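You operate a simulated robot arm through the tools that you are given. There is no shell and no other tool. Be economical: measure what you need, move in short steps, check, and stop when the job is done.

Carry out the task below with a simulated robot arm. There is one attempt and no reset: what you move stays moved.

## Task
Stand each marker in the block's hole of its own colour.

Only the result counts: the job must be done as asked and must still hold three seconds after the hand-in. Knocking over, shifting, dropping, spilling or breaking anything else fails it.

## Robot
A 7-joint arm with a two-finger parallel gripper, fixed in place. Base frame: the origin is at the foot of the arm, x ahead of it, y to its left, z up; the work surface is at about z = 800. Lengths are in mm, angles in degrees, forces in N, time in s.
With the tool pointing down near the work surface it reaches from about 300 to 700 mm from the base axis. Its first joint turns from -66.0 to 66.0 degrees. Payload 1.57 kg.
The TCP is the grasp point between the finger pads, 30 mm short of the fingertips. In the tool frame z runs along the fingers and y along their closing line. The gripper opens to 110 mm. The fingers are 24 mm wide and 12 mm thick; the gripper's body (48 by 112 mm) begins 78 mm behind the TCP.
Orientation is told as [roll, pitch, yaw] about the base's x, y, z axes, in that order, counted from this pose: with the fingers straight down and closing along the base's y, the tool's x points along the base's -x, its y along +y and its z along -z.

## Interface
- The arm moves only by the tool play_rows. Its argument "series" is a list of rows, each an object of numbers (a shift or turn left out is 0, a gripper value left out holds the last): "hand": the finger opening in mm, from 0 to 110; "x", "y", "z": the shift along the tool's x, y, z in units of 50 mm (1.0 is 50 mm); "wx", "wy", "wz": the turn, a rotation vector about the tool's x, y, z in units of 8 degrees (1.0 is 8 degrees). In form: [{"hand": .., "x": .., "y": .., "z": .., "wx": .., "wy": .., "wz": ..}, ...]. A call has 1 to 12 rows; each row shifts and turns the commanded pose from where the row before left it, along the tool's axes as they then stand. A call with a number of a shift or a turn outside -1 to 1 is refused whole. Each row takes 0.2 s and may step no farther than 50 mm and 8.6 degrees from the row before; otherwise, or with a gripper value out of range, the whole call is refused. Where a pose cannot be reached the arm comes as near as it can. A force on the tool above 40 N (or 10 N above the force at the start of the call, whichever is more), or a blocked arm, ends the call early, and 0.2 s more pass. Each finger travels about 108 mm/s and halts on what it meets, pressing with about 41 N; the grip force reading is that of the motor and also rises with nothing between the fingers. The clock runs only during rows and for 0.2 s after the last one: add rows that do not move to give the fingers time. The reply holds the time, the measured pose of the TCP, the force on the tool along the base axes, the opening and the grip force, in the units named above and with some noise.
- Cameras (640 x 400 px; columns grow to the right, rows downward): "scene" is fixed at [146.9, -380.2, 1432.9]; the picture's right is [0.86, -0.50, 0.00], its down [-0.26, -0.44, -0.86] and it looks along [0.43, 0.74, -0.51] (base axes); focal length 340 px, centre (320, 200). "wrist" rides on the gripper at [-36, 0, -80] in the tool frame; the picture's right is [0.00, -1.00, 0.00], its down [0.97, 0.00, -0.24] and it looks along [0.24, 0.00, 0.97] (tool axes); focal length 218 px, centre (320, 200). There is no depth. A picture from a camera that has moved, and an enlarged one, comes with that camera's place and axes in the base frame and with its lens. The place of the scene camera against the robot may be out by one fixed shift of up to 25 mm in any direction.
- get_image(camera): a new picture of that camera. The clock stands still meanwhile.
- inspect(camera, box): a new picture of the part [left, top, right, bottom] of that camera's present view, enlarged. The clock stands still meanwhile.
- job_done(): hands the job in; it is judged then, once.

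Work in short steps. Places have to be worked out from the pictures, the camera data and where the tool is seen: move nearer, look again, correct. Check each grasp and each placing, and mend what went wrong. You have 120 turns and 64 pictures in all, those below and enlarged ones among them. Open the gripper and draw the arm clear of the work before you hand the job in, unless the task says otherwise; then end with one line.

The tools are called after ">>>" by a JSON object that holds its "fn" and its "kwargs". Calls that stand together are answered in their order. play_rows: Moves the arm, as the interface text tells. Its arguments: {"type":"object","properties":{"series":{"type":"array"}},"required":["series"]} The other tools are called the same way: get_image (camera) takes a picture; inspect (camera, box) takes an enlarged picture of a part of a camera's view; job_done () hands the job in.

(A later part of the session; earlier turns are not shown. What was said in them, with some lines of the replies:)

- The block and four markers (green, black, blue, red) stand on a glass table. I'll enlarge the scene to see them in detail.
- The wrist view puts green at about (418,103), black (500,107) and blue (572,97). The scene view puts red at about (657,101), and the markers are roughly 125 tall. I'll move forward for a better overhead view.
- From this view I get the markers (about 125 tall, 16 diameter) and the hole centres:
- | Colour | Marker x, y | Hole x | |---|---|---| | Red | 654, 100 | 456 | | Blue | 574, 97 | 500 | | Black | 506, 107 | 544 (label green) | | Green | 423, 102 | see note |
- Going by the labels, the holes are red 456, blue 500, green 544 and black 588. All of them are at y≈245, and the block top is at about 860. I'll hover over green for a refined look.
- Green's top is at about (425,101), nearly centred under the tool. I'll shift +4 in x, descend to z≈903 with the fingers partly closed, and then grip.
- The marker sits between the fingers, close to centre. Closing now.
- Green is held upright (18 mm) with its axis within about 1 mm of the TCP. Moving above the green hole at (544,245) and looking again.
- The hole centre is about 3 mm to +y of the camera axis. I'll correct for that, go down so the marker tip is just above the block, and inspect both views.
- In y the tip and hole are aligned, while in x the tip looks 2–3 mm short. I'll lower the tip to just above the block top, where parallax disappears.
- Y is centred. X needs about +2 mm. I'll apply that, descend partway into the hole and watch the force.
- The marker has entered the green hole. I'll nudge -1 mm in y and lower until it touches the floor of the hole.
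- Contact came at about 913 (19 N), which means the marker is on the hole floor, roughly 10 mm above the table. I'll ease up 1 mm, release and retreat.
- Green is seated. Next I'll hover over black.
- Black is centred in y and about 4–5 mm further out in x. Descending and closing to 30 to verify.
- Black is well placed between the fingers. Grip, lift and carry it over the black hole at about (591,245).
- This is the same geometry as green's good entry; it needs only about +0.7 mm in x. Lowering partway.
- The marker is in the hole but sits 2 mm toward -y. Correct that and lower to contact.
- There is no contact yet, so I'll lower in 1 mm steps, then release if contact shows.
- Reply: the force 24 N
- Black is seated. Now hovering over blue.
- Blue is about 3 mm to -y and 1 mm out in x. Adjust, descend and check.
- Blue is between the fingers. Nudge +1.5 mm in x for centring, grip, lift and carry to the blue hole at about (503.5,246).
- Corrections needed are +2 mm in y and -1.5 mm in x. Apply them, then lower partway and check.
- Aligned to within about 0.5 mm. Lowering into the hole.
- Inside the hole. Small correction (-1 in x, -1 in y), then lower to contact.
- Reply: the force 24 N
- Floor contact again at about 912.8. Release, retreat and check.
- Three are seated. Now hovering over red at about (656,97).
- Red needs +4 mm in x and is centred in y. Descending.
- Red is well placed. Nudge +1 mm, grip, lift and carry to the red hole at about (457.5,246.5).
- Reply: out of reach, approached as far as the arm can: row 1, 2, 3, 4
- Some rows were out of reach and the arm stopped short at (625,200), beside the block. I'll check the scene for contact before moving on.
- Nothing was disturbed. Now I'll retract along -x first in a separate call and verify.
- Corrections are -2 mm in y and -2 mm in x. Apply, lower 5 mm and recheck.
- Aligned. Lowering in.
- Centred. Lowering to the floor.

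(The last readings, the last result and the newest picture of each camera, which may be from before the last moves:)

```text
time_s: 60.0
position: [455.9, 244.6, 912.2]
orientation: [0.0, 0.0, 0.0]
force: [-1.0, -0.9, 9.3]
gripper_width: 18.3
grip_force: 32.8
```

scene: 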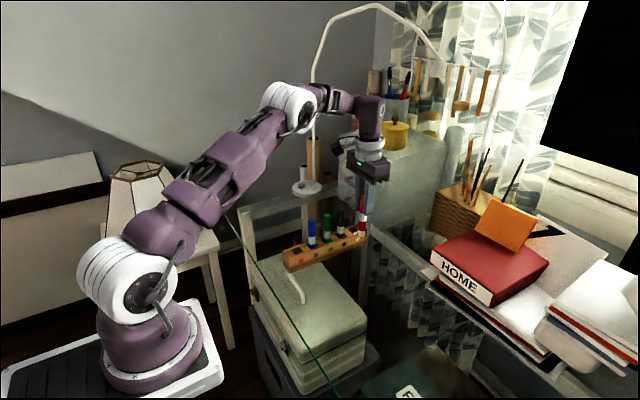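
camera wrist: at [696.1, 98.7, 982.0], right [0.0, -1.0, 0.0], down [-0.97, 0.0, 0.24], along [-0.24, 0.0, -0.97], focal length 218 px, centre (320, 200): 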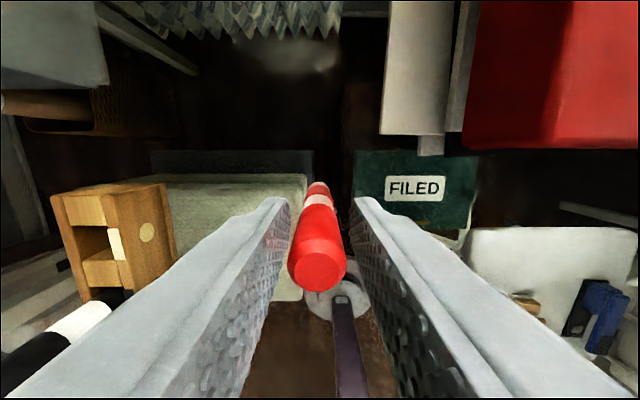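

Contact at 912. Release and retreat.

>>> {"fn": "play_rows", "kwargs": {"series": [{"hand": 50}, {}, {}, {"z": -0.5}, {"z": -1}, {"z": -1}, {"z": -0.6}, {"y": -0.8, "x": 0.5}, {}]}}

>>> {"fn": "inspect", "kwargs": {"camera": "scene", "box": [270, 195, 414, 285]}}

>>> {"fn": "get_image", "kwargs": {"camera": "wrist"}}

```text
time_s: 62.0
position: [432.1, 204.0, 1066.6]
orientation: [0.0, -0.1, 0.1]
force: [-0.3, -0.2, 0.7]
gripper_width: 49.9
grip_force: 0.0
```

```text
4.44 times, centred on (342, 240) of scene
camera zoom: at [146.8, -380.2, 1432.9], right [0.86, -0.5, 0.0], down [-0.26, -0.44, -0.86], along [0.43, 0.74, -0.51], focal length 1512 px, centre (222, 22)
```

zoom: 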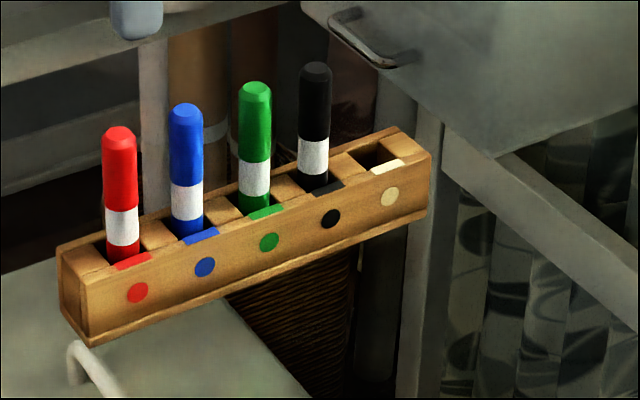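

```text
21 pictures are left
camera wrist: at [468.9, 205.9, 1146.9], right [0.0, -1.0, 0.0], down [-0.97, 0.0, 0.24], along [-0.24, 0.0, -0.97], focal length 218 px, centre (320, 200)
```

wrist: 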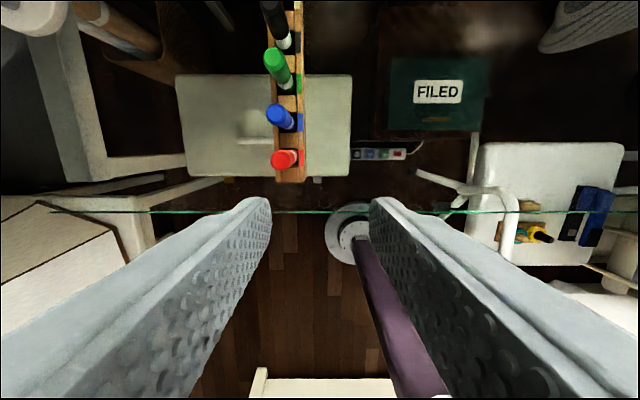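

All four markers stand in their matching holes, and the arm is clear. I'll open the gripper, retreat a little more and hand in.

>>> {"fn": "play_rows", "kwargs": {"series": [{"y": -0.5, "hand": 110}, {"y": -0.5, "z": -0.5}, {}, {}]}}

>>> {"fn": "job_done", "kwargs": {}}

```text
time_s: 63.0
position: [433.1, 156.1, 1091.3]
orientation: [0.0, 0.0, 0.0]
force: [0.2, 0.4, 0.0]
gripper_width: 109.8
grip_force: 0.2
```

```text
The job is handed in.
```

The red, blue, green and black markers each stand in the block's hole of their own colour, the fifth (cream) hole is empty because it had no marker, and the job is handed in with the gripper open and the arm clear.
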